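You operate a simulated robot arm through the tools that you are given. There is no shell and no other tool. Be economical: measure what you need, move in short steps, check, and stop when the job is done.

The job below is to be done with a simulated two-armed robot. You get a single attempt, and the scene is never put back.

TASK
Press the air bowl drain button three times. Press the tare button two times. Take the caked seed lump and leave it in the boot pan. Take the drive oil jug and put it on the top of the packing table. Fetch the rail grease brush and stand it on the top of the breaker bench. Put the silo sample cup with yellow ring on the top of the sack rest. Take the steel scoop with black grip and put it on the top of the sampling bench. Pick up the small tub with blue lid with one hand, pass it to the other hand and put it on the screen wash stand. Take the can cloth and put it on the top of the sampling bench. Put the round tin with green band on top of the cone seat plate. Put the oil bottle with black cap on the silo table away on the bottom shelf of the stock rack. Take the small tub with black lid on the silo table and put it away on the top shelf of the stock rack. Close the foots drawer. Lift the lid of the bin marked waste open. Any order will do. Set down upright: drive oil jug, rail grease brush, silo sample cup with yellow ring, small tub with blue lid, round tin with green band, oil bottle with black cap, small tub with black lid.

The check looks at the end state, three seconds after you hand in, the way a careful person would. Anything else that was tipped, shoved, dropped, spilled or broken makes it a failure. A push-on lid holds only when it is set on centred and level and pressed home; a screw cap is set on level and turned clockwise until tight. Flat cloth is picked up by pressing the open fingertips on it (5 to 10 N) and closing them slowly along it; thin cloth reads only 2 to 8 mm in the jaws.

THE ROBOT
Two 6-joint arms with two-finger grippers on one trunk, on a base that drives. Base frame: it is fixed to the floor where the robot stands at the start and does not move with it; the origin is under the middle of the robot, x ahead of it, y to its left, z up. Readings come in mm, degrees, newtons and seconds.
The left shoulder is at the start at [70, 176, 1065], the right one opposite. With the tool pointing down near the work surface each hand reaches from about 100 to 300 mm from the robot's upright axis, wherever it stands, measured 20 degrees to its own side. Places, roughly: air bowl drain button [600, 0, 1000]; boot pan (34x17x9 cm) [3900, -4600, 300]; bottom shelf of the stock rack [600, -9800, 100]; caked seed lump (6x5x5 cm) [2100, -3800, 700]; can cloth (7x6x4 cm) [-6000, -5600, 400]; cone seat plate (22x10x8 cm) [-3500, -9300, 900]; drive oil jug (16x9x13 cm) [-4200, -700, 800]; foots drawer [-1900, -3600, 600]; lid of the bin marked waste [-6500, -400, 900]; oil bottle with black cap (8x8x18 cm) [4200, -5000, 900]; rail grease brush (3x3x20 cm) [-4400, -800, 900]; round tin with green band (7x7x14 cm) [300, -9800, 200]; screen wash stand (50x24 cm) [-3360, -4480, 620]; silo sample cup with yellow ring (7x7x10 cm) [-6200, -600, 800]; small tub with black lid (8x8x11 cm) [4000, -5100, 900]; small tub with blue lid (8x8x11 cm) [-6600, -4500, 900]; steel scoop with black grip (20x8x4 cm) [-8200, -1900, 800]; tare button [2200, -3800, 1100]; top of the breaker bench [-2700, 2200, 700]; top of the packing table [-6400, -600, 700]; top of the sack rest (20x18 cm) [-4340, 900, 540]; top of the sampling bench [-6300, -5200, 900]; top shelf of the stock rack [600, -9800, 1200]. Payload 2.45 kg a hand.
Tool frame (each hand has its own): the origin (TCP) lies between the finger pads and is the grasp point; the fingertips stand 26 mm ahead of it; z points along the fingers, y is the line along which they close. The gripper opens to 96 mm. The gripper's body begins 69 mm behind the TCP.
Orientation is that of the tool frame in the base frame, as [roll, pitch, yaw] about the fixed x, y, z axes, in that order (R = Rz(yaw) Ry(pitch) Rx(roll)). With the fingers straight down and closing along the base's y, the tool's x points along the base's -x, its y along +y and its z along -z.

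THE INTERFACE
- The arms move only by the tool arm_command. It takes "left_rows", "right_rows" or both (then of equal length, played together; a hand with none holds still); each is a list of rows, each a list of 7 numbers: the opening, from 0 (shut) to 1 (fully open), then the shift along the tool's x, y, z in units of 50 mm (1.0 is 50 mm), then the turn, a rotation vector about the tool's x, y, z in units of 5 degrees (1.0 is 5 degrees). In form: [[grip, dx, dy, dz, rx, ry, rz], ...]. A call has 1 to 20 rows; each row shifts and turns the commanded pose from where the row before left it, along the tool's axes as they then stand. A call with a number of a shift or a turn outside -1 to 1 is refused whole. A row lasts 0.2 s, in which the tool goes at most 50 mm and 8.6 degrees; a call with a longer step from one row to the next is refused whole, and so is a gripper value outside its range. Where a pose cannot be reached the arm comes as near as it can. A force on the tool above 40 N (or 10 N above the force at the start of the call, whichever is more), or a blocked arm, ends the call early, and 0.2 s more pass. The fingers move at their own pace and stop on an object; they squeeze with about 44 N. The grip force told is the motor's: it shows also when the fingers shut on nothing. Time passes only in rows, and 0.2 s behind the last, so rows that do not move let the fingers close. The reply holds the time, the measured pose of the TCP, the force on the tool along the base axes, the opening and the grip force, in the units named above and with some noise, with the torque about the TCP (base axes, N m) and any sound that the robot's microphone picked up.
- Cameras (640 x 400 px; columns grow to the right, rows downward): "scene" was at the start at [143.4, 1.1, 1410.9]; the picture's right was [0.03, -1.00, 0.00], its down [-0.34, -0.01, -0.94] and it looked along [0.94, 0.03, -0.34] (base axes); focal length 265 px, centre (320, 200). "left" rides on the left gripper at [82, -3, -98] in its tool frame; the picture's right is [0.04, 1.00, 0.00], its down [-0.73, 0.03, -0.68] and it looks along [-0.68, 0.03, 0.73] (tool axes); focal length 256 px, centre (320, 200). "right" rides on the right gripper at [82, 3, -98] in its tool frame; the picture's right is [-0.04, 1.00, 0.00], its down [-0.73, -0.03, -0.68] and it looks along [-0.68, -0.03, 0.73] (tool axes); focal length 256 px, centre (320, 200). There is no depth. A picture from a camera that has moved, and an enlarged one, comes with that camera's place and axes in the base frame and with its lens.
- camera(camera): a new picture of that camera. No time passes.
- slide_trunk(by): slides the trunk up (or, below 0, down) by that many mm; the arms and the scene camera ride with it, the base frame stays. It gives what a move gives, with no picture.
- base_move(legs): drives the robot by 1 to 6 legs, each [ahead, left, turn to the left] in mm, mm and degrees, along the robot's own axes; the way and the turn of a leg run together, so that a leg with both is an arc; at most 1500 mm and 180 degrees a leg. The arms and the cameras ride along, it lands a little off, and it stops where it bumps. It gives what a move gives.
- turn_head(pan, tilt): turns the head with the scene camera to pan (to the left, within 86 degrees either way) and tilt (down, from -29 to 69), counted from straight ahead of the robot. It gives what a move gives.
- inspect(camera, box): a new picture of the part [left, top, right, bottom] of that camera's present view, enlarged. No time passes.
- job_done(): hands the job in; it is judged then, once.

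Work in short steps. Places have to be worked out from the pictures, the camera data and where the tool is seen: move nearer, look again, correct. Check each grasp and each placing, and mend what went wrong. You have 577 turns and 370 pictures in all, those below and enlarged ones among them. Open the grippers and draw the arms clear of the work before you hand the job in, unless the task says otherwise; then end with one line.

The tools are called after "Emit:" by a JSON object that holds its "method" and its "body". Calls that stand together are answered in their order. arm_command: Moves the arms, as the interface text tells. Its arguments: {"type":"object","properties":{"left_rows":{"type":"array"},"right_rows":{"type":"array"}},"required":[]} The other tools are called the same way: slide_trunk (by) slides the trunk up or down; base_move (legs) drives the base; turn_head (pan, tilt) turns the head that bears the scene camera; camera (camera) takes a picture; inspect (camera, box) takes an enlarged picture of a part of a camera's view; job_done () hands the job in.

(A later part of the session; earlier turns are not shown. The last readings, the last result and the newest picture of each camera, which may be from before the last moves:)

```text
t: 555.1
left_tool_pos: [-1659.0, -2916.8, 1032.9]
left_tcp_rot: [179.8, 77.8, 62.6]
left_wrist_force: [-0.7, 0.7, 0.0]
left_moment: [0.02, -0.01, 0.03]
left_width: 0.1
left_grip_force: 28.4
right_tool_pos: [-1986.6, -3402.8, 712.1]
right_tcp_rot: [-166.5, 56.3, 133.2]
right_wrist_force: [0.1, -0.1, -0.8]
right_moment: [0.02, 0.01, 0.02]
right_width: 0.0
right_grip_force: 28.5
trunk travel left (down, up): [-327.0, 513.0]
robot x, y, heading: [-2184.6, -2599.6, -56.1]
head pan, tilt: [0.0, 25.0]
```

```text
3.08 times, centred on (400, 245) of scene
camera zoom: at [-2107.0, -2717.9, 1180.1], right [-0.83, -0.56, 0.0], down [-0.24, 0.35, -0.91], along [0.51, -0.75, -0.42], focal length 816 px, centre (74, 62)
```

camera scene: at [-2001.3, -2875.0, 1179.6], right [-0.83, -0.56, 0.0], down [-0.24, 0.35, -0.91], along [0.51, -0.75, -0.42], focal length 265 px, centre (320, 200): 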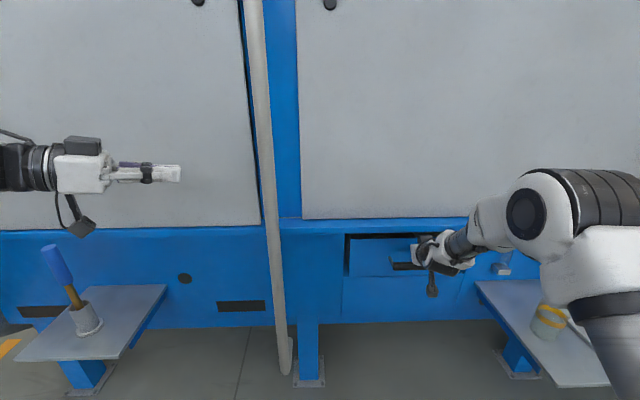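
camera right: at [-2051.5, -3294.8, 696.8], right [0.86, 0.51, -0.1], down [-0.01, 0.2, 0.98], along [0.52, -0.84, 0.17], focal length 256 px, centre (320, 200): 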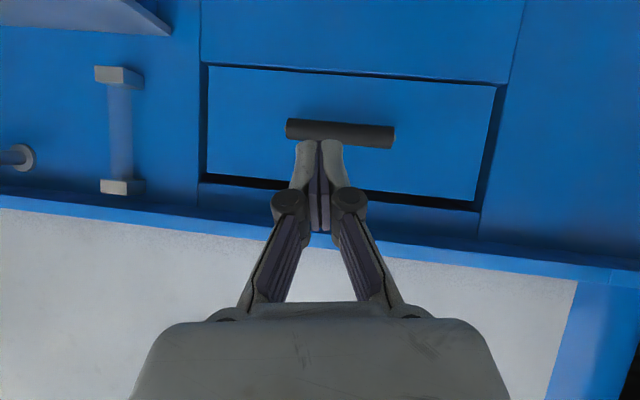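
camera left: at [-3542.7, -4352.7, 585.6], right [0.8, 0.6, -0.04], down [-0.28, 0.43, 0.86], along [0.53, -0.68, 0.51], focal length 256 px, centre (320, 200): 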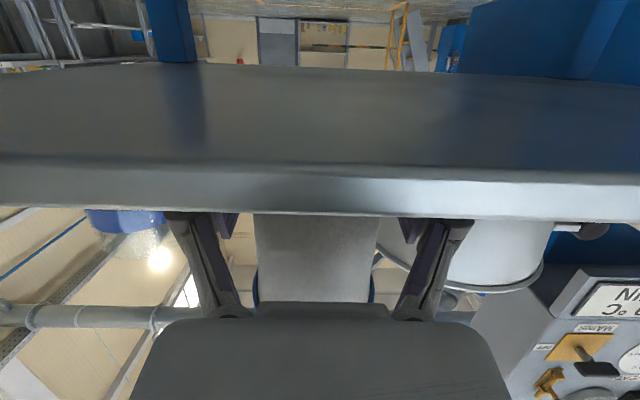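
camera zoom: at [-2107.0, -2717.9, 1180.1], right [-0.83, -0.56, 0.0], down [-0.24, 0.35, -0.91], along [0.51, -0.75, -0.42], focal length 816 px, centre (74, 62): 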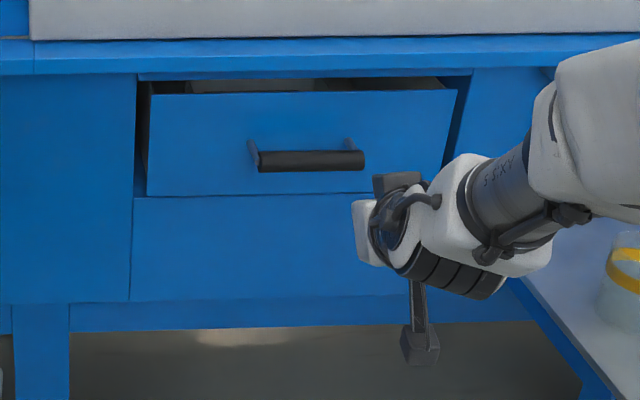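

The drawer front sits flush in its opening: closed. I back away and turn toward the jug and brush (around (-4300, -750)).

Emit:
{"method": "base_move", "body": {"legs": [[-350, 0, 0], [0, 0, -155]]}}

Emit:
{"method": "turn_head", "body": {"pan": 0, "tilt": 10}}

Emit:
{"method": "camera", "body": {"camera": "scene"}}

```text
t: 563.8
left_tool_pos: [-2996.2, -2239.1, 1032.0]
left_tcp_rot: [-179.9, 77.7, -92.3]
left_wrist_force: [0.8, 0.4, -0.6]
left_moment: [0.0, 0.01, 0.02]
left_width: 0.2
left_grip_force: 28.7
right_tool_pos: [-2902.0, -1659.9, 712.2]
right_tcp_rot: [-166.4, 56.1, -22.0]
right_wrist_force: [0.8, 0.0, 0.2]
right_moment: [0.0, -0.01, 0.02]
right_width: 0.1
right_grip_force: 28.6
trunk travel left (down, up): [-327.0, 513.0]
robot x, y, heading: [-2385.7, -2307.9, 148.9]
head pan, tilt: [0.0, 25.0]
```

```text
t: 564.5
left_tool_pos: [-2995.8, -2239.3, 1032.5]
left_tcp_rot: [-180.0, 77.7, -92.5]
left_wrist_force: [-0.2, 0.6, 0.4]
left_moment: [0.0, 0.0, 0.03]
left_width: 0.0
left_grip_force: 28.8
right_tool_pos: [-2900.9, -1661.8, 711.6]
right_tcp_rot: [-166.6, 56.1, -22.1]
right_wrist_force: [-0.2, -0.2, -1.3]
right_moment: [0.01, 0.01, 0.0]
right_width: 0.0
right_grip_force: 28.7
trunk travel left (down, up): [-327.0, 513.0]
robot x, y, heading: [-2382.8, -2311.0, 148.7]
head pan, tilt: [0.0, 10.0]
```

```text
161 pictures are left
camera scene: at [-2505.6, -2235.4, 1204.2], right [0.52, 0.85, 0.0], down [0.15, -0.09, -0.98], along [-0.84, 0.51, -0.17], focal length 265 px, centre (320, 200)
```

scene: 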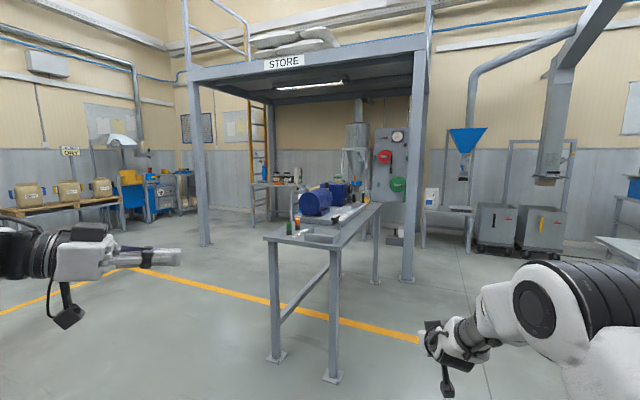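

Emit:
{"method": "inspect", "body": {"camera": "scene", "box": [260, 160, 410, 260]}}

```text
4.00 times, centred on (335, 210) of scene
camera zoom: at [-2505.6, -2235.4, 1204.2], right [0.52, 0.85, 0.0], down [0.15, -0.09, -0.98], along [-0.84, 0.51, -0.17], focal length 1060 px, centre (260, 160)
```

zoom: 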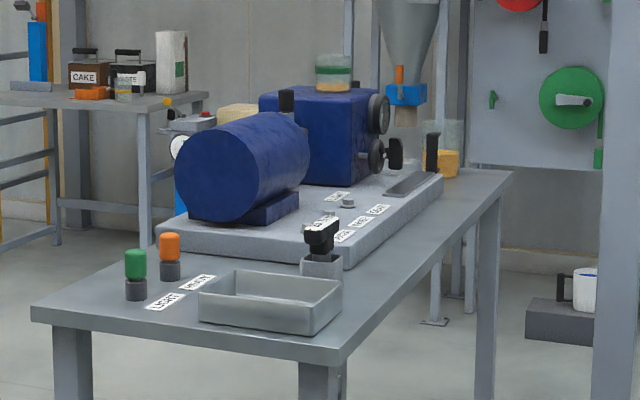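

The jug (oil jug with black handle) is at the far end of the drive bench. I drive round to the bench's east side near (-3000, -900) and face west.

Emit:
{"method": "base_move", "body": {"legs": [[400, -300, 0], [860, -584, 0], [0, 0, 30]]}}

Emit:
{"method": "turn_head", "body": {"pan": 5, "tilt": 15}}

Emit:
{"method": "camera", "body": {"camera": "scene"}}

```text
t: 573.9
left_tool_pos: [-3572.2, -1140.1, 1032.3]
left_tcp_rot: [-179.9, 77.7, -62.7]
left_wrist_force: [0.0, 1.3, 0.2]
left_moment: [0.02, -0.01, -0.02]
left_width: 0.0
left_grip_force: 28.5
right_tool_pos: [-3776.3, -589.0, 711.2]
right_tcp_rot: [-166.4, 56.1, 7.5]
right_wrist_force: [-0.4, 0.9, 0.5]
right_moment: [0.03, 0.02, 0.03]
right_width: 0.0
right_grip_force: 28.2
trunk travel left (down, up): [-327.0, 513.0]
robot x, y, heading: [-3007.4, -892.2, 178.3]
head pan, tilt: [0.0, 10.0]
```

```text
t: 574.6
left_tool_pos: [-3571.1, -1139.2, 1032.2]
left_tcp_rot: [-180.0, 77.7, -62.8]
left_wrist_force: [-0.2, 0.9, -0.7]
left_moment: [0.03, -0.02, 0.02]
left_width: 0.0
left_grip_force: 28.2
right_tool_pos: [-3775.8, -589.2, 712.6]
right_tcp_rot: [-166.6, 56.1, 7.5]
right_wrist_force: [0.4, 0.1, -0.3]
right_moment: [0.0, 0.0, 0.0]
right_width: 0.0
right_grip_force: 28.5
trunk travel left (down, up): [-327.0, 513.0]
robot x, y, heading: [-3006.9, -896.4, 178.4]
head pan, tilt: [5.0, 15.0]
```

```text
159 pictures are left
camera scene: at [-3148.7, -901.0, 1196.2], right [-0.06, 1.0, 0.0], down [0.26, 0.01, -0.97], along [-0.96, -0.06, -0.26], focal length 265 px, centre (320, 200)
```

scene: 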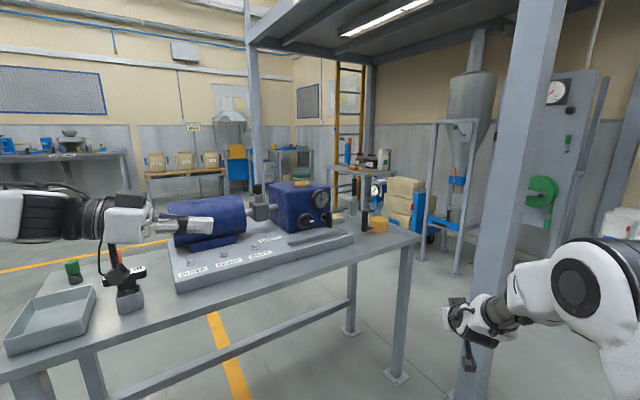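

Emit:
{"method": "inspect", "body": {"camera": "scene", "box": [240, 150, 440, 290]}}

```text
2.86 times, centred on (340, 220) of scene
camera zoom: at [-3148.7, -901.0, 1196.2], right [-0.06, 1.0, 0.0], down [0.26, 0.01, -0.97], along [-0.96, -0.06, -0.26], focal length 757 px, centre (263, 143)
```

zoom: 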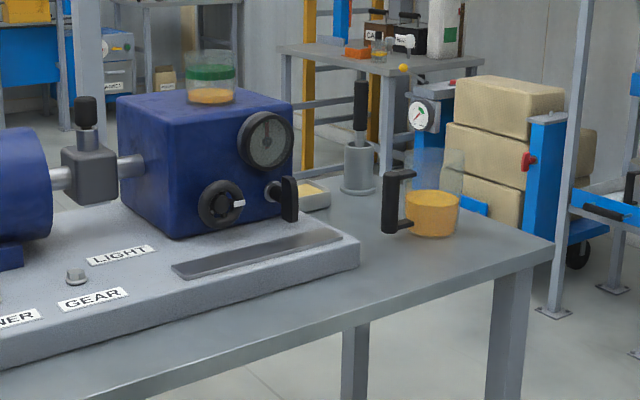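

The jug (black handle toward south) is near (-4215, -712); the grease brush stands in a steel cup near (-4415, -810). I straighten the left tool for the jug while standing clear.

Emit:
{"method": "arm_command", "body": {"left_rows": [[0, 0, 0, 0, 0, 0, -1], [0, 0, 0, 0, 0, 0, -1], [0, 0, 0, 0, 0, 0, -1], [0, 0, 0, 0, 0, 0, -1], [0, 0, 0, 0, 0, 0, -0.24], [0, 0, 0, 0, -1, 0, 0], [0, 0, 0, 0, -1, 0, 0], [0, 0, 0, 0, -1, 0, 0], [0, 0, 0, 0, -1, 0, 0], [0, 0, 0, 0, -1, 0, 0], [0, 0, 0, 0, -1, 0, 0], [0, 0, 0, 0, -1, 0, 0], [0, 0, 0, 0, -1, 0, 0], [0, 0, 0, 0, -1, 0, 0], [0, 0, 0, 0, -1, 0, 0], [0, 0, 0, 0, -1, 0, 0], [0, 0, 0, 0, -1, 0, 0]]}}

Emit:
{"method": "camera", "body": {"camera": "left"}}

```text
t: 578.2
left_tool_pos: [-3660.9, -1132.7, 1007.6]
left_tcp_rot: [-178.0, 66.0, -1.8]
left_wrist_force: [-1.2, -0.3, -0.4]
left_moment: [-0.01, -0.02, -0.02]
left_width: 0.1
left_grip_force: 28.9
left hand out of reach, approached as far as the arm can: row 6, 7, 8, 9, 10, 11, 12, 13, 14, 15, 17
right_tool_pos: [-3776.0, -588.1, 712.7]
right_tcp_rot: [-166.4, 56.1, 7.5]
right_wrist_force: [-0.2, -0.2, 0.1]
right_moment: [-0.02, -0.03, 0.02]
right_width: 0.0
right_grip_force: 28.6
trunk travel left (down, up): [-327.0, 513.0]
robot x, y, heading: [-3006.7, -898.7, 178.2]
head pan, tilt: [5.0, 15.0]
```

```text
157 pictures are left
camera left: at [-3537.0, -1137.5, 973.5], right [-0.05, -1.0, -0.05], down [0.32, -0.06, 0.95], along [-0.95, 0.03, 0.32], focal length 256 px, centre (320, 200)
```

left: 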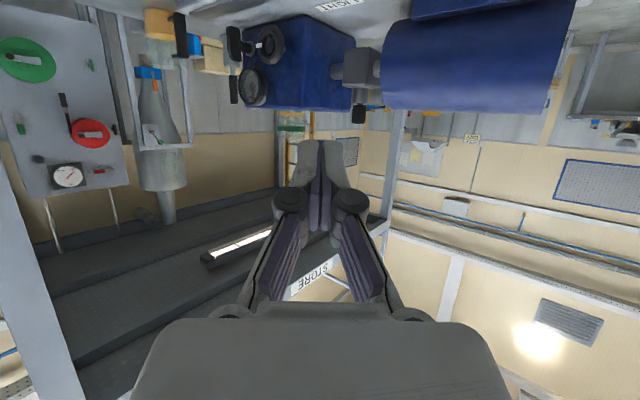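

The handle points due south, so I'll grip the jug's body with the right hand yawed left (from the north-east side), as the left hand was for the tub. I yaw the right tool now in free space.

Emit:
{"method": "slide_trunk", "body": {"by": 150}}

Emit:
{"method": "arm_command", "body": {"right_rows": [[0, 0, 0, -0.8, -1, 0, 0], [0, 0, 0, -0.8, -1, 0, 0], [0, 0, 0, -0.8, -1, 0, 0], [0, 0, 0, -0.6, -1, 0, 0], [0, 0, 0, 0, -1, 0, 0], [0, 0, 0, 0, -1, 0, 0], [0, 0, 0, 0, -1, 0, 0], [0, 0, 0, 0, -1, 0, 0], [0, 0, 0, 0, -1, 0, 0], [0, 0, 0, 0, -1, 0, 0], [0, 0, 0, 0, -1, 0, 0], [0, 0, 0, 0, -1, 0, 0], [0, 0, 0, 0, -1, 0, 0]]}}

```text
t: 580.0
left_tool_pos: [-3661.0, -1132.9, 1157.2]
left_tcp_rot: [-178.0, 66.1, -1.7]
left_wrist_force: [0.8, 0.6, 0.0]
left_moment: [0.0, 0.01, -0.01]
left_width: 0.2
left_grip_force: 28.6
right_tool_pos: [-3776.8, -587.2, 861.5]
right_tcp_rot: [-166.4, 56.1, 7.6]
right_wrist_force: [0.0, 0.9, -0.2]
right_moment: [0.02, -0.02, -0.01]
right_width: 0.0
right_grip_force: 28.5
trunk travel left (down, up): [-477.0, 363.0]
robot x, y, heading: [-3004.5, -893.1, 178.4]
head pan, tilt: [5.0, 15.0]
```

```text
t: 582.8
left_tool_pos: [-3661.1, -1131.9, 1156.7]
left_tcp_rot: [-177.9, 66.1, -1.6]
left_wrist_force: [0.7, -0.1, -0.9]
left_moment: [-0.02, 0.03, 0.01]
left_width: 0.1
left_grip_force: 28.7
right_tool_pos: [-3730.2, -700.7, 969.8]
right_tcp_rot: [145.0, 49.4, 3.3]
right_wrist_force: [-0.4, -1.2, -0.6]
right_moment: [0.01, 0.03, 0.04]
right_width: 0.0
right_grip_force: 29.2
right hand out of reach, approached as far as the arm can: row 1, 2, 3, 4, 5, 6
trunk travel left (down, up): [-477.0, 363.0]
robot x, y, heading: [-3005.4, -893.3, 178.4]
head pan, tilt: [5.0, 15.0]
```

I apply the computed rotation to get the right tool pointing south-west with level closing axis.

Emit:
{"method": "arm_command", "body": {"right_rows": [[0, 0, 0, 0, -0.58, -0.86, -0.81], [0, 0, 0, 0, -0.58, -0.86, -0.81], [0, 0, 0, 0, -0.58, -0.86, -0.81], [0, 0, 0, 0, -0.58, -0.86, -0.81], [0, 0, 0, 0, -0.58, -0.86, -0.81], [0, 0, 0, 0, -0.58, -0.86, -0.81], [0, 0, 0, 0, -0.58, -0.86, -0.81]]}}

Emit:
{"method": "camera", "body": {"camera": "scene"}}

Emit:
{"method": "camera", "body": {"camera": "right"}}

```text
t: 584.4
left_tool_pos: [-3661.0, -1133.2, 1157.2]
left_tcp_rot: [-177.8, 66.1, -1.7]
left_wrist_force: [-0.9, -0.1, -0.3]
left_moment: [-0.01, -0.02, 0.04]
left_width: 0.0
left_grip_force: 28.5
right_tool_pos: [-3729.9, -700.7, 968.3]
right_tcp_rot: [16.7, 88.6, -104.6]
right_wrist_force: [-0.7, -0.2, 0.3]
right_moment: [0.05, 0.0, 0.03]
right_width: 0.0
right_grip_force: 28.0
trunk travel left (down, up): [-477.0, 363.0]
robot x, y, heading: [-3003.9, -892.6, 178.2]
head pan, tilt: [5.0, 15.0]
```

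```text
156 pictures are left
camera scene: at [-3149.4, -900.7, 1346.1], right [-0.06, 1.0, 0.0], down [0.26, 0.01, -0.97], along [-0.96, -0.06, -0.26], focal length 265 px, centre (320, 200)
```

scene: 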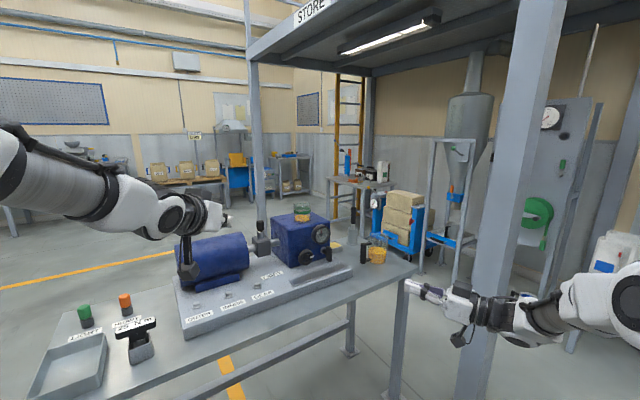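

```text
155 pictures are left
camera right: at [-3676.1, -620.3, 884.1], right [0.85, -0.52, 0.05], down [0.33, 0.61, 0.72], along [-0.4, -0.6, 0.7], focal length 256 px, centre (320, 200)
```

right: 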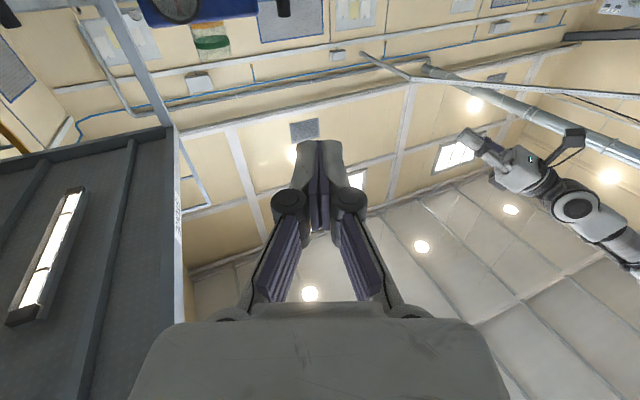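

The right tool points level south-west. I enlarge the jug to measure its place relative to the bench edge.

Emit:
{"method": "inspect", "body": {"camera": "scene", "box": [320, 190, 440, 310]}}

```text
3.33 times, centred on (380, 250) of scene
camera zoom: at [-3149.4, -900.7, 1346.1], right [-0.06, 1.0, 0.0], down [0.26, 0.01, -0.97], along [-0.96, -0.06, -0.26], focal length 884 px, centre (120, 33)
```

zoom: 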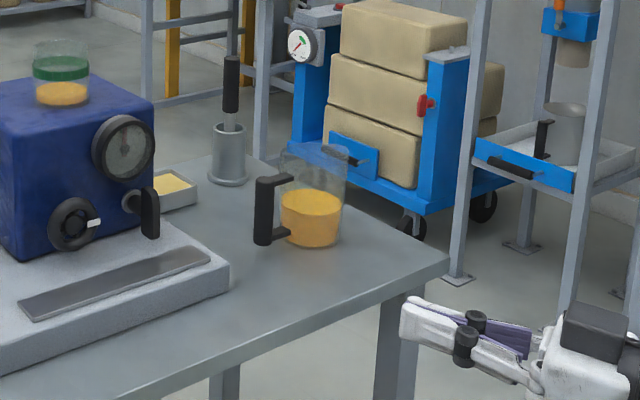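

The jug stands well inside the bench corner, so I tilt the right tool 35° down to keep its camera above the bench, and open it.

Emit:
{"method": "arm_command", "body": {"right_rows": [[1, 0, 0, 0, 0, 1, 0], [1, 0, 0, 0, 0, 1, 0], [1, 0, 0, 0, 0, 1, 0], [1, 0, 0, 0, 0, 1, 0], [1, 0, 0, 0, 0, 1, 0], [1, 0, 0, 0, 0, 1, 0], [1, 0, 0, 0, 0, 1, 0]]}}

Emit:
{"method": "base_move", "body": {"legs": [[320, 0, 0]]}}

Emit:
{"method": "camera", "body": {"camera": "right"}}

Emit:
{"method": "camera", "body": {"camera": "scene"}}

```text
t: 586.0
left_tool_pos: [-3660.4, -1133.2, 1158.1]
left_tcp_rot: [-177.6, 66.1, -1.6]
left_wrist_force: [-0.2, 0.7, 0.9]
left_moment: [0.02, 0.04, -0.03]
left_width: 0.0
left_grip_force: 28.4
right_tool_pos: [-3731.3, -701.2, 969.3]
right_tcp_rot: [179.1, 56.2, 58.0]
right_wrist_force: [0.6, 0.1, 0.5]
right_moment: [0.01, -0.04, -0.01]
right_width: 95.8
right_grip_force: 0.1
trunk travel left (down, up): [-477.0, 363.0]
robot x, y, heading: [-3003.9, -900.1, 178.4]
head pan, tilt: [5.0, 15.0]
```

```text
t: 588.1
left_tool_pos: [-3980.1, -1126.4, 1157.6]
left_tcp_rot: [-177.9, 66.0, -1.4]
left_wrist_force: [0.6, -0.3, 0.2]
left_moment: [0.0, -0.04, 0.0]
left_width: 0.0
left_grip_force: 28.4
right_tool_pos: [-4049.9, -694.1, 970.2]
right_tcp_rot: [179.0, 56.3, 58.1]
right_wrist_force: [0.0, -0.3, -0.6]
right_moment: [0.02, 0.02, 0.03]
right_width: 95.7
right_grip_force: 0.2
trunk travel left (down, up): [-477.0, 363.0]
robot x, y, heading: [-3325.2, -887.3, 178.5]
head pan, tilt: [5.0, 15.0]
```

```text
153 pictures are left
camera right: at [-3981.4, -587.2, 955.0], right [0.84, -0.53, 0.04], down [0.05, 0.16, 0.99], along [-0.53, -0.83, 0.16], focal length 256 px, centre (320, 200)
```

right: 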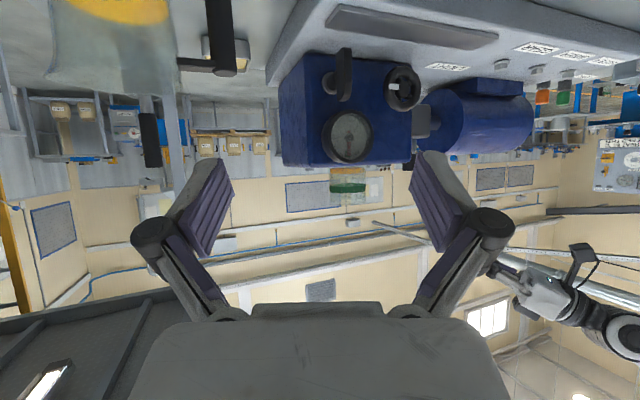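

```text
152 pictures are left
camera scene: at [-3469.0, -892.8, 1346.1], right [-0.06, 1.0, 0.0], down [0.26, 0.02, -0.97], along [-0.96, -0.06, -0.26], focal length 265 px, centre (320, 200)
```

scene: 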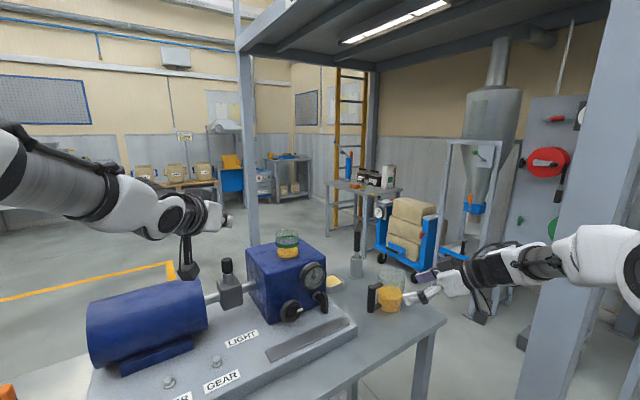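

Jug body at about (-4248, -704). I shift right 106, ahead 125, and lower 128 to line up 140 mm before it.

Emit:
{"method": "base_move", "body": {"legs": [[0, -106, 0], [125, 0, 0]]}}

Emit:
{"method": "slide_trunk", "body": {"by": -128}}

Emit:
{"method": "camera", "body": {"camera": "right"}}

Emit:
{"method": "camera", "body": {"camera": "scene"}}

```text
t: 590.1
left_tool_pos: [-4102.0, -1019.1, 1157.8]
left_tcp_rot: [-177.8, 66.2, -1.3]
left_wrist_force: [-0.4, 0.1, 0.3]
left_moment: [-0.02, 0.03, -0.05]
left_width: 0.0
left_grip_force: 28.3
right_tool_pos: [-4173.3, -588.5, 970.0]
right_tcp_rot: [179.2, 56.3, 58.3]
right_wrist_force: [-0.9, -0.4, 0.2]
right_moment: [0.02, 0.0, 0.02]
right_width: 96.2
right_grip_force: 0.2
trunk travel left (down, up): [-477.0, 363.0]
robot x, y, heading: [-3445.3, -777.2, 178.5]
head pan, tilt: [5.0, 15.0]
```

```text
t: 591.7
left_tool_pos: [-4100.9, -1018.3, 1029.8]
left_tcp_rot: [-177.8, 66.1, -1.4]
left_wrist_force: [0.2, 0.3, 0.0]
left_moment: [-0.02, 0.02, 0.01]
left_width: 0.0
left_grip_force: 28.5
right_tool_pos: [-4173.1, -586.8, 842.0]
right_tcp_rot: [179.2, 56.4, 58.4]
right_wrist_force: [-0.4, -0.2, 0.1]
right_moment: [0.01, 0.0, 0.01]
right_width: 96.0
right_grip_force: 0.2
trunk travel left (down, up): [-349.0, 491.0]
robot x, y, heading: [-3448.9, -777.1, 178.7]
head pan, tilt: [5.0, 15.0]
```

```text
151 pictures are left
camera right: at [-4103.6, -479.6, 827.5], right [0.85, -0.53, 0.04], down [0.05, 0.16, 0.99], along [-0.53, -0.83, 0.16], focal length 256 px, centre (320, 200)
```

right: 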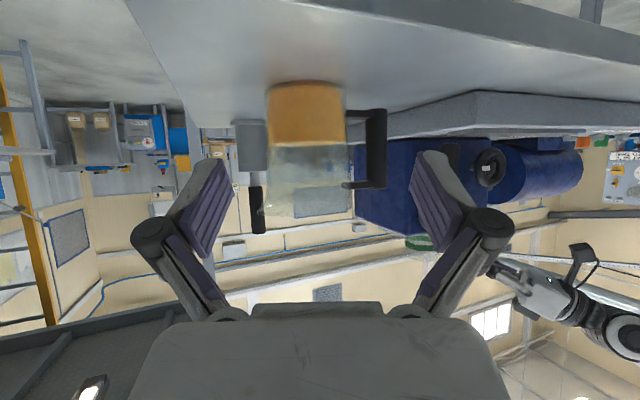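

```text
150 pictures are left
camera scene: at [-3590.2, -784.1, 1218.2], right [-0.06, 1.0, 0.0], down [0.26, 0.02, -0.97], along [-0.96, -0.06, -0.26], focal length 265 px, centre (320, 200)
```

scene: 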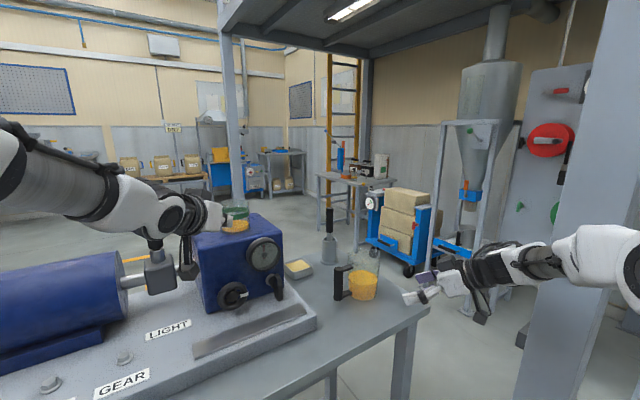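

The handle actually points south-east (bearing about -52°), so I want the tool at bearing -144° with one finger through the handle loop. I rotate the tool 22° clockwise, raise the left hand, and shift.

Emit:
{"method": "arm_command", "body": {"right_rows": [[1, 0, 0, 0, 0.915, 0, 0.61], [1, 0, 0, 0, 0.915, 0, 0.61], [1, 0, 0, 0, 0.915, 0, 0.61], [1, 0, 0, 0, 0.915, 0, 0.61]], "left_rows": [[0, -0.6, 0, -0.3, 0, 0, 0], [0, -0.6, 0, -0.3, 0, 0, 0], [0, -0.6, 0, -0.3, 0, 0, 0], [0, 0, 0, 0, 0, 0, 0]]}}

Emit:
{"method": "base_move", "body": {"legs": [[-31, 31, 0]]}}

Emit:
{"method": "camera", "body": {"camera": "right"}}

```text
t: 592.7
left_tool_pos: [-4108.2, -1015.9, 1051.2]
left_tcp_rot: [-176.7, 66.5, -1.1]
left_wrist_force: [0.6, -0.7, -0.1]
left_moment: [0.0, 0.04, 0.06]
left_width: 0.1
left_grip_force: 28.6
left hand out of reach, approached as far as the arm can: row 1, 2, 3
right_tool_pos: [-4172.2, -587.8, 841.4]
right_tcp_rot: [179.2, 56.2, 36.2]
right_wrist_force: [-0.5, 0.2, 0.0]
right_moment: [-0.02, 0.0, -0.01]
right_width: 96.1
right_grip_force: 0.1
trunk travel left (down, up): [-349.0, 491.0]
robot x, y, heading: [-3448.3, -775.1, 178.6]
head pan, tilt: [5.0, 15.0]
```

```text
t: 593.6
left_tool_pos: [-4077.0, -1047.7, 1051.1]
left_tcp_rot: [-176.8, 66.6, -1.1]
left_wrist_force: [0.3, -0.9, 0.2]
left_moment: [0.0, -0.04, -0.02]
left_width: 0.2
left_grip_force: 28.6
right_tool_pos: [-4141.7, -620.3, 842.2]
right_tcp_rot: [179.4, 56.2, 36.6]
right_wrist_force: [-0.1, 0.0, 0.0]
right_moment: [0.05, 0.02, -0.04]
right_width: 96.0
right_grip_force: 0.1
trunk travel left (down, up): [-349.0, 491.0]
robot x, y, heading: [-3412.3, -811.2, 178.8]
head pan, tilt: [5.0, 15.0]
```

```text
149 pictures are left
camera right: at [-4037.9, -545.8, 829.0], right [0.58, -0.81, 0.04], down [0.1, 0.12, 0.99], along [-0.81, -0.57, 0.16], focal length 256 px, centre (320, 200)
```

right: 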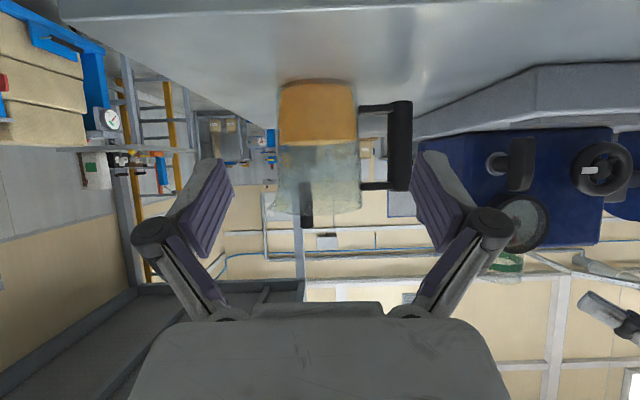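

The loop and body are clearly seen; the body is centred. I lower 17 mm and move 75 mm along the tool direction (base 60 ahead, 45 left) to recheck.

Emit:
{"method": "slide_trunk", "body": {"by": -17}}

Emit:
{"method": "base_move", "body": {"legs": [[60, 45, 0]]}}

Emit:
{"method": "camera", "body": {"camera": "right"}}

```text
t: 594.2
left_tool_pos: [-4078.5, -1046.7, 1033.9]
left_tcp_rot: [-176.9, 66.6, -1.3]
left_wrist_force: [-0.2, -0.1, -0.9]
left_moment: [0.02, 0.0, 0.02]
left_width: 0.1
left_grip_force: 28.4
right_tool_pos: [-4142.1, -618.6, 824.4]
right_tcp_rot: [179.2, 56.1, 36.4]
right_wrist_force: [1.0, 0.6, 0.3]
right_moment: [-0.01, 0.01, -0.02]
right_width: 96.0
right_grip_force: 0.0
trunk travel left (down, up): [-332.0, 508.0]
robot x, y, heading: [-3414.4, -808.5, 178.6]
head pan, tilt: [5.0, 15.0]
```

```text
t: 595.3
left_tool_pos: [-4140.0, -1090.5, 1032.2]
left_tcp_rot: [-176.7, 66.4, -1.1]
left_wrist_force: [0.1, -0.6, 0.0]
left_moment: [0.02, -0.03, -0.04]
left_width: 0.0
left_grip_force: 28.8
right_tool_pos: [-4204.2, -663.1, 823.5]
right_tcp_rot: [179.3, 56.2, 36.3]
right_wrist_force: [-0.6, -0.4, 0.0]
right_moment: [0.0, 0.02, 0.02]
right_width: 95.9
right_grip_force: 0.0
trunk travel left (down, up): [-332.0, 508.0]
robot x, y, heading: [-3480.8, -852.4, 178.5]
head pan, tilt: [5.0, 15.0]
```

```text
148 pictures are left
camera right: at [-4100.1, -589.3, 810.3], right [0.58, -0.81, 0.04], down [0.1, 0.12, 0.99], along [-0.81, -0.57, 0.15], focal length 256 px, centre (320, 200)
```

right: 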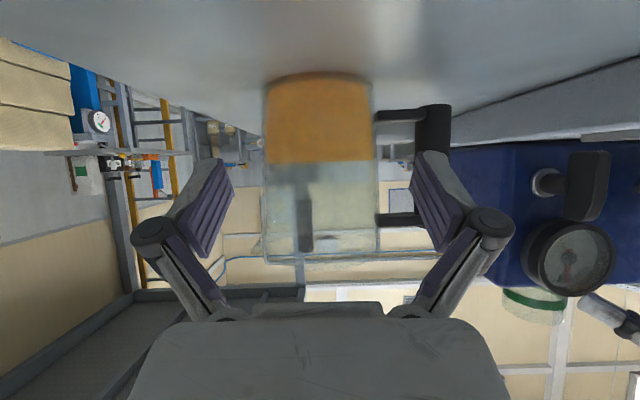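

The left hand is close to the glass on the gearbox, so I move it 120 mm farther left (south) first.

Emit:
{"method": "arm_command", "body": {"left_rows": [[0, 0, 0.6, 0, 0, 0, 0], [0, 0, 0.8, 0, 0, 0, 0], [0, -0.3, 0.8, -0.2, 0, 0, 0], [0, -0.3, 0.4, -0.2, 0, 0, 0]]}}

Emit:
{"method": "inspect", "body": {"camera": "right", "box": [200, 60, 480, 260]}}

```text
t: 596.3
left_tool_pos: [-4147.8, -1185.1, 1034.2]
left_tcp_rot: [-177.6, 69.0, -0.8]
left_wrist_force: [0.5, -0.5, 0.3]
left_moment: [0.01, -0.01, -0.03]
left_width: 0.0
left_grip_force: 28.4
left hand out of reach, approached as far as the arm can: row 3, 4
right_tool_pos: [-4203.3, -662.8, 825.6]
right_tcp_rot: [179.1, 56.2, 36.3]
right_wrist_force: [-0.1, -0.8, 0.3]
right_moment: [0.0, -0.01, 0.01]
right_width: 96.2
right_grip_force: 0.0
trunk travel left (down, up): [-332.0, 508.0]
robot x, y, heading: [-3479.1, -853.1, 178.7]
head pan, tilt: [5.0, 15.0]
```

```text
2.00 times, centred on (340, 160) of right
camera zoom: at [-4099.2, -588.9, 811.0], right [0.58, -0.81, 0.04], down [0.1, 0.12, 0.99], along [-0.81, -0.57, 0.16], focal length 512 px, centre (280, 280)
```

zoom: 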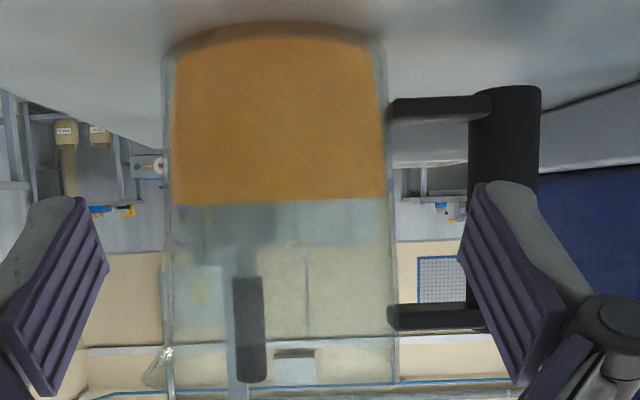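

Finger will pass between body and handle bar with clearance. I advance the final 56 mm.

Emit:
{"method": "base_move", "body": {"legs": [[45, 32, 0]]}}

Emit:
{"method": "camera", "body": {"camera": "right"}}

```text
t: 597.2
left_tool_pos: [-4194.7, -1216.4, 1033.6]
left_tcp_rot: [-177.5, 68.9, -0.7]
left_wrist_force: [0.1, -0.5, -0.1]
left_moment: [0.0, 0.0, -0.04]
left_width: 0.0
left_grip_force: 28.5
right_tool_pos: [-4250.3, -693.8, 823.4]
right_tcp_rot: [179.1, 56.1, 36.4]
right_wrist_force: [-0.4, -0.3, -1.4]
right_moment: [0.0, -0.02, 0.02]
right_width: 95.9
right_grip_force: 0.0
trunk travel left (down, up): [-332.0, 508.0]
robot x, y, heading: [-3524.4, -883.9, 178.7]
head pan, tilt: [5.0, 15.0]
```

```text
146 pictures are left
camera right: at [-4145.9, -620.9, 810.1], right [0.58, -0.81, 0.04], down [0.1, 0.12, 0.99], along [-0.81, -0.57, 0.15], focal length 256 px, centre (320, 200)
```

right: 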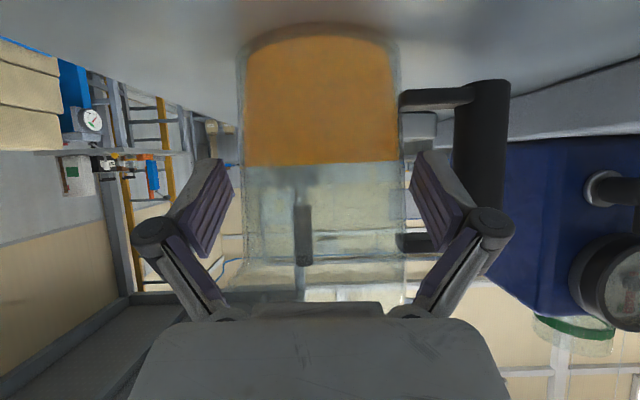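

The right finger lies in the handle loop. I close the gripper on the body.

Emit:
{"method": "arm_command", "body": {"right_rows": [[0.9, 0, 0, 0, 0, 0, 0], [0.8, 0, 0, 0, 0, 0, 0], [0.5, 0, 0, 0, 0, 0, 0], [0, 0, 0, 0, 0, 0, 0], [0, 0, 0, 0, 0, 0, 0]]}}

Emit:
{"method": "slide_trunk", "body": {"by": 60}}

Emit:
{"method": "camera", "body": {"camera": "right"}}

```text
t: 598.4
left_tool_pos: [-4193.2, -1214.8, 1034.9]
left_tcp_rot: [-177.6, 69.0, -0.9]
left_wrist_force: [0.2, 0.5, 0.0]
left_moment: [0.02, -0.01, -0.04]
left_width: 0.1
left_grip_force: 28.7
right_tool_pos: [-4249.0, -694.4, 826.2]
right_tcp_rot: [179.2, 56.2, 36.4]
right_wrist_force: [1.5, 0.4, 0.5]
right_moment: [-0.08, -0.09, 0.03]
right_width: 86.0
right_grip_force: 43.7
trunk travel left (down, up): [-332.0, 508.0]
robot x, y, heading: [-3524.2, -880.4, 178.5]
head pan, tilt: [5.0, 15.0]
```

```text
t: 599.4
left_tool_pos: [-4195.7, -1215.5, 1094.3]
left_tcp_rot: [-177.7, 69.1, -0.8]
left_wrist_force: [-0.1, -0.3, 0.3]
left_moment: [0.02, 0.05, 0.01]
left_width: 0.0
left_grip_force: 28.9
right_tool_pos: [-4250.1, -694.7, 883.9]
right_tcp_rot: [179.0, 56.0, 36.5]
right_wrist_force: [-0.3, 0.9, -3.7]
right_moment: [0.12, 0.03, 0.02]
right_width: 85.9
right_grip_force: 44.0
trunk travel left (down, up): [-392.0, 448.0]
robot x, y, heading: [-3524.9, -883.4, 178.9]
head pan, tilt: [5.0, 15.0]
```

```text
145 pictures are left
camera right: at [-4145.5, -620.2, 870.1], right [0.58, -0.81, 0.04], down [0.1, 0.12, 0.99], along [-0.81, -0.57, 0.15], focal length 256 px, centre (320, 200)
```

right: 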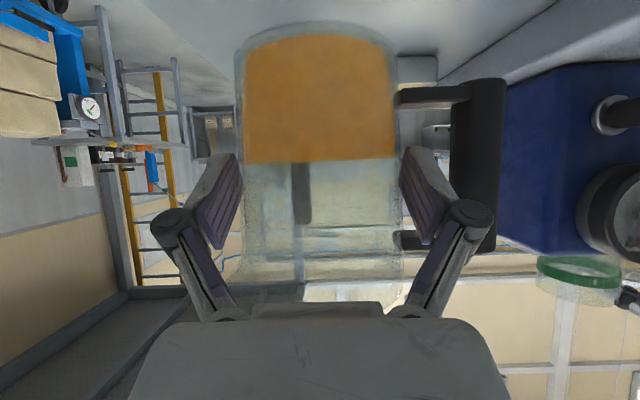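

The jug is held firmly (50 mm above its base). I take it first: back out, go round the bench's south end and west toward the packing table.

Emit:
{"method": "slide_trunk", "body": {"by": 60}}

Emit:
{"method": "base_move", "body": {"legs": [[-550, 0, 0], [0, 1250, 0], [1400, 0, 0], [1000, 0, 0]]}}

Emit:
{"method": "turn_head", "body": {"pan": -30, "tilt": 12}}

Emit:
{"method": "camera", "body": {"camera": "scene"}}

```text
t: 600.4
left_tool_pos: [-4194.5, -1216.2, 1153.8]
left_tcp_rot: [-177.6, 69.2, -0.8]
left_wrist_force: [0.3, 0.4, 0.4]
left_moment: [0.0, -0.02, 0.02]
left_width: 0.0
left_grip_force: 29.0
right_tool_pos: [-4249.8, -693.7, 945.3]
right_tcp_rot: [179.1, 56.1, 36.4]
right_wrist_force: [0.1, 1.0, -4.8]
right_moment: [0.13, 0.01, 0.01]
right_width: 86.0
right_grip_force: 43.8
trunk travel left (down, up): [-452.0, 388.0]
robot x, y, heading: [-3520.7, -884.2, 178.7]
head pan, tilt: [5.0, 15.0]
```

```text
t: 620.8
left_tool_pos: [-6064.4, -2453.6, 1154.1]
left_tcp_rot: [-177.7, 69.0, -0.4]
left_wrist_force: [-0.5, -0.8, -0.4]
left_moment: [0.01, 0.01, -0.03]
left_width: 0.0
left_grip_force: 28.5
right_tool_pos: [-6123.2, -1933.2, 944.8]
right_tcp_rot: [179.0, 56.2, 36.8]
right_wrist_force: [0.5, 0.6, -5.2]
right_moment: [0.09, 0.0, 0.02]
right_width: 85.8
right_grip_force: 43.7
trunk travel left (down, up): [-452.0, 388.0]
robot x, y, heading: [-5394.8, -2117.7, 179.1]
head pan, tilt: [5.0, 15.0]
```

```text
t: 621.8
left_tool_pos: [-6065.0, -2454.2, 1154.0]
left_tcp_rot: [-177.6, 69.1, -0.4]
left_wrist_force: [-0.1, 0.1, 0.7]
left_moment: [0.04, 0.02, 0.02]
left_width: 0.2
left_grip_force: 28.7
right_tool_pos: [-6122.7, -1931.9, 944.1]
right_tcp_rot: [179.3, 56.0, 36.7]
right_wrist_force: [-0.1, -0.3, -3.4]
right_moment: [0.11, -0.01, -0.02]
right_width: 85.8
right_grip_force: 43.8
trunk travel left (down, up): [-452.0, 388.0]
robot x, y, heading: [-5396.6, -2116.1, 179.1]
head pan, tilt: [-30.0, 12.0]
```

```text
144 pictures are left
camera scene: at [-5526.5, -2070.3, 1325.9], right [0.51, 0.86, 0.0], down [0.18, -0.11, -0.98], along [-0.84, 0.5, -0.21], focal length 265 px, centre (320, 200)
```

scene: 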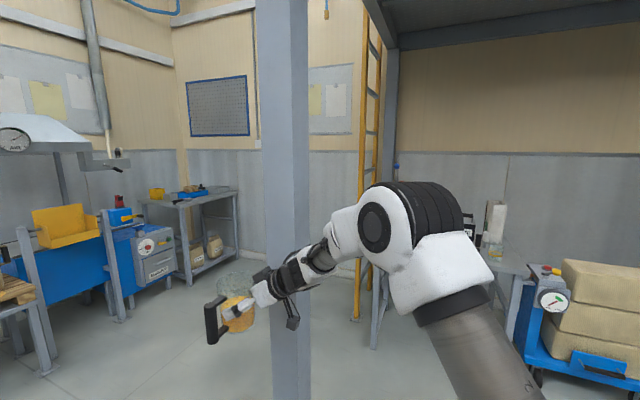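

The packing table is to the right beyond a platform post. I turn right 60° to face it.

Emit:
{"method": "base_move", "body": {"legs": [[0, 0, -55]]}}

Emit:
{"method": "turn_head", "body": {"pan": 10, "tilt": 15}}

Emit:
{"method": "camera", "body": {"camera": "scene"}}

```text
t: 623.0
left_tool_pos: [-6095.3, -2384.2, 1154.3]
left_tcp_rot: [-177.6, 69.0, -6.4]
left_wrist_force: [0.1, -0.3, -0.5]
left_moment: [0.01, -0.05, 0.0]
left_width: 0.1
left_grip_force: 28.3
right_tool_pos: [-6097.4, -1864.3, 941.8]
right_tcp_rot: [178.9, 55.9, 31.7]
right_wrist_force: [1.2, -1.8, -4.3]
right_moment: [0.05, 0.02, -0.1]
right_width: 85.8
right_grip_force: 43.6
trunk travel left (down, up): [-452.0, 388.0]
robot x, y, heading: [-5391.4, -2117.4, 173.5]
head pan, tilt: [-30.0, 12.0]
stopped in leg 1: the force on the tool passed its limit at 78 N (the readings are from after the stop); the commanded pose is now the measured one
```

```text
t: 624.0
left_tool_pos: [-6095.0, -2382.6, 1153.6]
left_tcp_rot: [-177.6, 69.1, -6.3]
left_wrist_force: [0.9, -0.4, -0.1]
left_moment: [0.02, 0.0, 0.01]
left_width: 0.1
left_grip_force: 28.6
right_tool_pos: [-6097.0, -1863.7, 944.0]
right_tcp_rot: [179.0, 56.0, 31.8]
right_wrist_force: [2.5, -2.3, -6.7]
right_moment: [-0.01, 0.04, -0.17]
right_width: 85.9
right_grip_force: 44.0
trunk travel left (down, up): [-452.0, 388.0]
robot x, y, heading: [-5392.2, -2114.0, 173.2]
head pan, tilt: [10.0, 15.0]
```

```text
143 pictures are left
camera scene: at [-5539.1, -2118.6, 1321.0], right [-0.06, 1.0, 0.0], down [0.26, 0.01, -0.97], along [-0.96, -0.05, -0.26], focal length 265 px, centre (320, 200)
```

scene: 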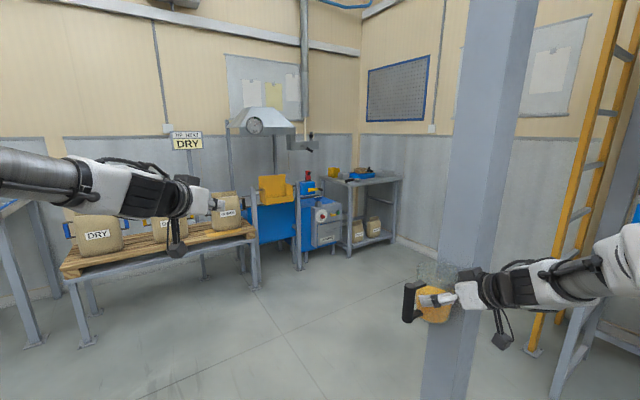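

The right hand met the post. I turn back left 12°, check the jug, and back away.

Emit:
{"method": "base_move", "body": {"legs": [[0, 0, 10], [-500, 0, 0]]}}

Emit:
{"method": "camera", "body": {"camera": "right"}}

Emit:
{"method": "camera", "body": {"camera": "scene"}}

```text
t: 627.7
left_tool_pos: [-5530.4, -2472.0, 1153.8]
left_tcp_rot: [-177.8, 69.1, 3.4]
left_wrist_force: [-0.2, 0.2, 0.4]
left_moment: [-0.02, 0.0, -0.05]
left_width: 0.0
left_grip_force: 28.4
right_tool_pos: [-5623.1, -1959.6, 942.1]
right_tcp_rot: [179.0, 56.0, 41.7]
right_wrist_force: [0.1, -0.4, -2.9]
right_moment: [0.14, 0.02, -0.02]
right_width: 85.9
right_grip_force: 43.3
trunk travel left (down, up): [-452.0, 388.0]
robot x, y, heading: [-4886.1, -2088.4, -176.9]
head pan, tilt: [10.0, 15.0]
```

```text
142 pictures are left
camera right: at [-5526.0, -1877.1, 929.6], right [0.66, -0.75, 0.04], down [0.09, 0.13, 0.99], along [-0.75, -0.65, 0.15], focal length 256 px, centre (320, 200)
```

right: 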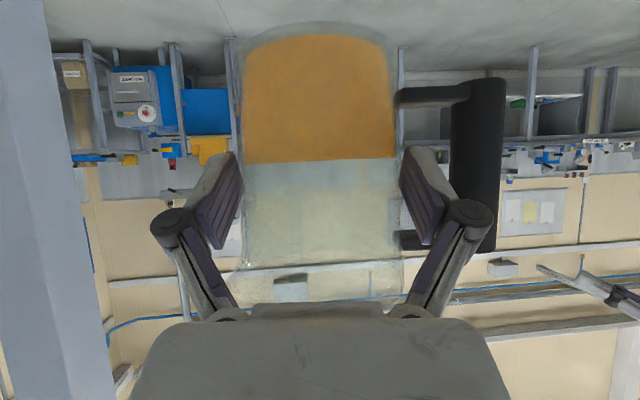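

```text
141 pictures are left
camera scene: at [-5028.4, -2114.8, 1321.1], right [-0.23, 0.97, 0.0], down [0.25, 0.06, -0.97], along [-0.94, -0.22, -0.26], focal length 265 px, centre (320, 200)
```

scene: 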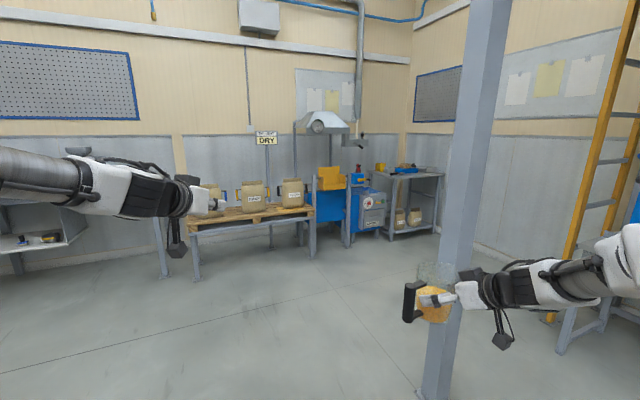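

The jug is intact. The post is at (-6218, -1769). I move to about (-5150, -1750) and turn to face the packing table under the platform (heading 126°).

Emit:
{"method": "base_move", "body": {"legs": [[245, -350, 0], [0, 0, -57]]}}

Emit:
{"method": "turn_head", "body": {"pan": 10, "tilt": 12}}

Emit:
{"method": "camera", "body": {"camera": "scene"}}

```text
t: 632.8
left_tool_pos: [-5821.4, -1419.7, 1155.9]
left_tcp_rot: [-177.8, 69.1, -53.5]
left_wrist_force: [0.1, 0.7, 0.7]
left_moment: [0.0, -0.01, 0.01]
left_width: 0.0
left_grip_force: 28.4
right_tool_pos: [-5442.5, -1064.7, 943.0]
right_tcp_rot: [178.9, 56.0, -15.3]
right_wrist_force: [-0.2, -0.1, -4.2]
right_moment: [0.08, -0.1, 0.01]
right_width: 85.9
right_grip_force: 44.3
trunk travel left (down, up): [-452.0, 388.0]
robot x, y, heading: [-5150.9, -1752.6, 126.0]
head pan, tilt: [10.0, 15.0]
```

```text
t: 633.5
left_tool_pos: [-5820.9, -1421.0, 1152.9]
left_tcp_rot: [-177.8, 69.1, -53.5]
left_wrist_force: [0.7, 0.3, -0.4]
left_moment: [-0.01, 0.01, 0.02]
left_width: 0.0
left_grip_force: 28.7
right_tool_pos: [-5442.4, -1064.9, 943.6]
right_tcp_rot: [178.9, 55.9, -15.3]
right_wrist_force: [-0.7, -0.3, -4.2]
right_moment: [0.1, -0.1, -0.01]
right_width: 86.0
right_grip_force: 44.5
trunk travel left (down, up): [-452.0, 388.0]
robot x, y, heading: [-5147.5, -1752.9, 126.0]
head pan, tilt: [10.0, 12.0]
```

```text
140 pictures are left
camera scene: at [-5245.8, -1647.8, 1325.9], right [0.69, 0.72, 0.0], down [0.15, -0.14, -0.98], along [-0.71, 0.68, -0.21], focal length 265 px, centre (320, 200)
```

scene: 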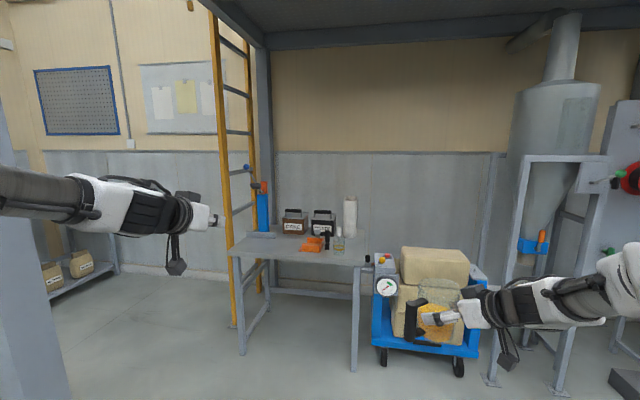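

Emit:
{"method": "inspect", "body": {"camera": "scene", "box": [210, 170, 400, 290]}}

```text
3.33 times, centred on (305, 230) of scene
camera zoom: at [-5245.8, -1647.8, 1325.9], right [0.69, 0.72, 0.0], down [0.15, -0.14, -0.98], along [-0.71, 0.68, -0.21], focal length 884 px, centre (370, 100)
```

zoom: 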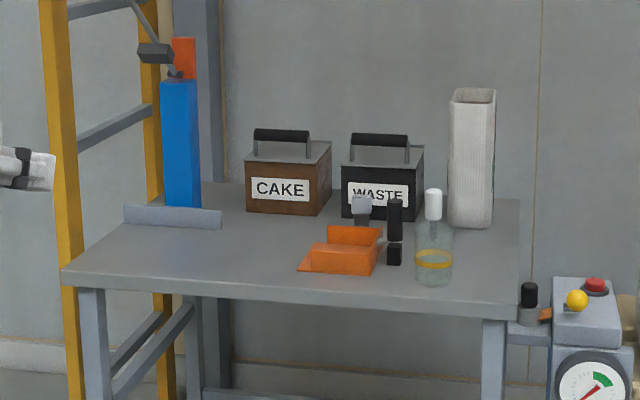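

Free space is at the table's left front. To keep clear of the post I turn to heading 165° and approach from the east: right 385, then ahead 600.

Emit:
{"method": "base_move", "body": {"legs": [[0, 0, 39], [0, -385, 0], [600, 0, 0]]}}

Emit:
{"method": "turn_head", "body": {"pan": -8, "tilt": 25}}

Emit:
{"method": "camera", "body": {"camera": "scene"}}

Emit:
{"method": "camera", "body": {"camera": "right"}}

```text
t: 640.7
left_tool_pos: [-6358.0, -1401.5, 1153.8]
left_tcp_rot: [-177.8, 69.0, -14.1]
left_wrist_force: [0.2, 0.3, -0.2]
left_moment: [0.01, 0.02, 0.03]
left_width: 0.1
left_grip_force: 28.9
right_tool_pos: [-6292.1, -886.9, 943.3]
right_tcp_rot: [179.0, 56.0, 24.0]
right_wrist_force: [-0.6, 0.1, -3.8]
right_moment: [0.09, 0.01, -0.04]
right_width: 85.6
right_grip_force: 44.1
trunk travel left (down, up): [-452.0, 388.0]
robot x, y, heading: [-5628.5, -1231.9, 165.7]
head pan, tilt: [10.0, 12.0]
```

```text
t: 641.5
left_tool_pos: [-6358.4, -1401.5, 1154.6]
left_tcp_rot: [-177.8, 69.2, -14.1]
left_wrist_force: [-0.3, 0.2, 0.0]
left_moment: [0.01, 0.0, 0.0]
left_width: 0.2
left_grip_force: 28.4
right_tool_pos: [-6291.1, -886.6, 944.1]
right_tcp_rot: [179.0, 56.0, 24.0]
right_wrist_force: [0.9, 0.9, -3.9]
right_moment: [0.12, -0.04, -0.03]
right_width: 85.6
right_grip_force: 44.4
trunk travel left (down, up): [-452.0, 388.0]
robot x, y, heading: [-5628.6, -1230.8, 165.6]
head pan, tilt: [-8.0, 25.0]
```

```text
138 pictures are left
camera scene: at [-5763.5, -1185.0, 1304.9], right [0.38, 0.92, 0.0], down [0.39, -0.16, -0.91], along [-0.84, 0.34, -0.42], focal length 265 px, centre (320, 200)
```

scene: 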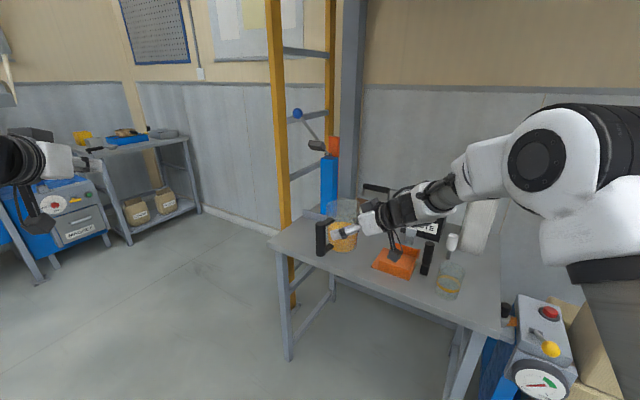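

```text
137 pictures are left
camera right: at [-6174.8, -836.1, 929.2], right [0.4, -0.92, 0.04], down [0.12, 0.1, 0.99], along [-0.91, -0.39, 0.15], focal length 256 px, centre (320, 200)
```

right: 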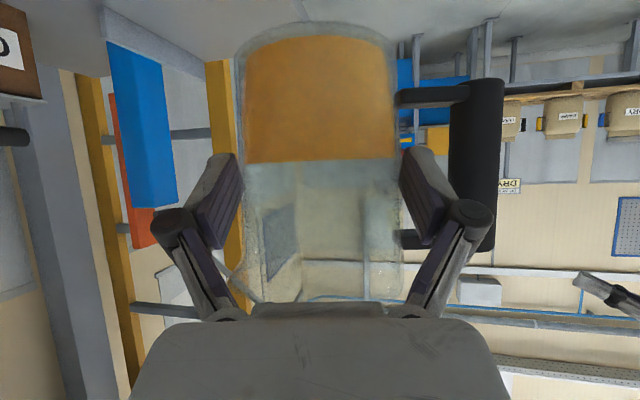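

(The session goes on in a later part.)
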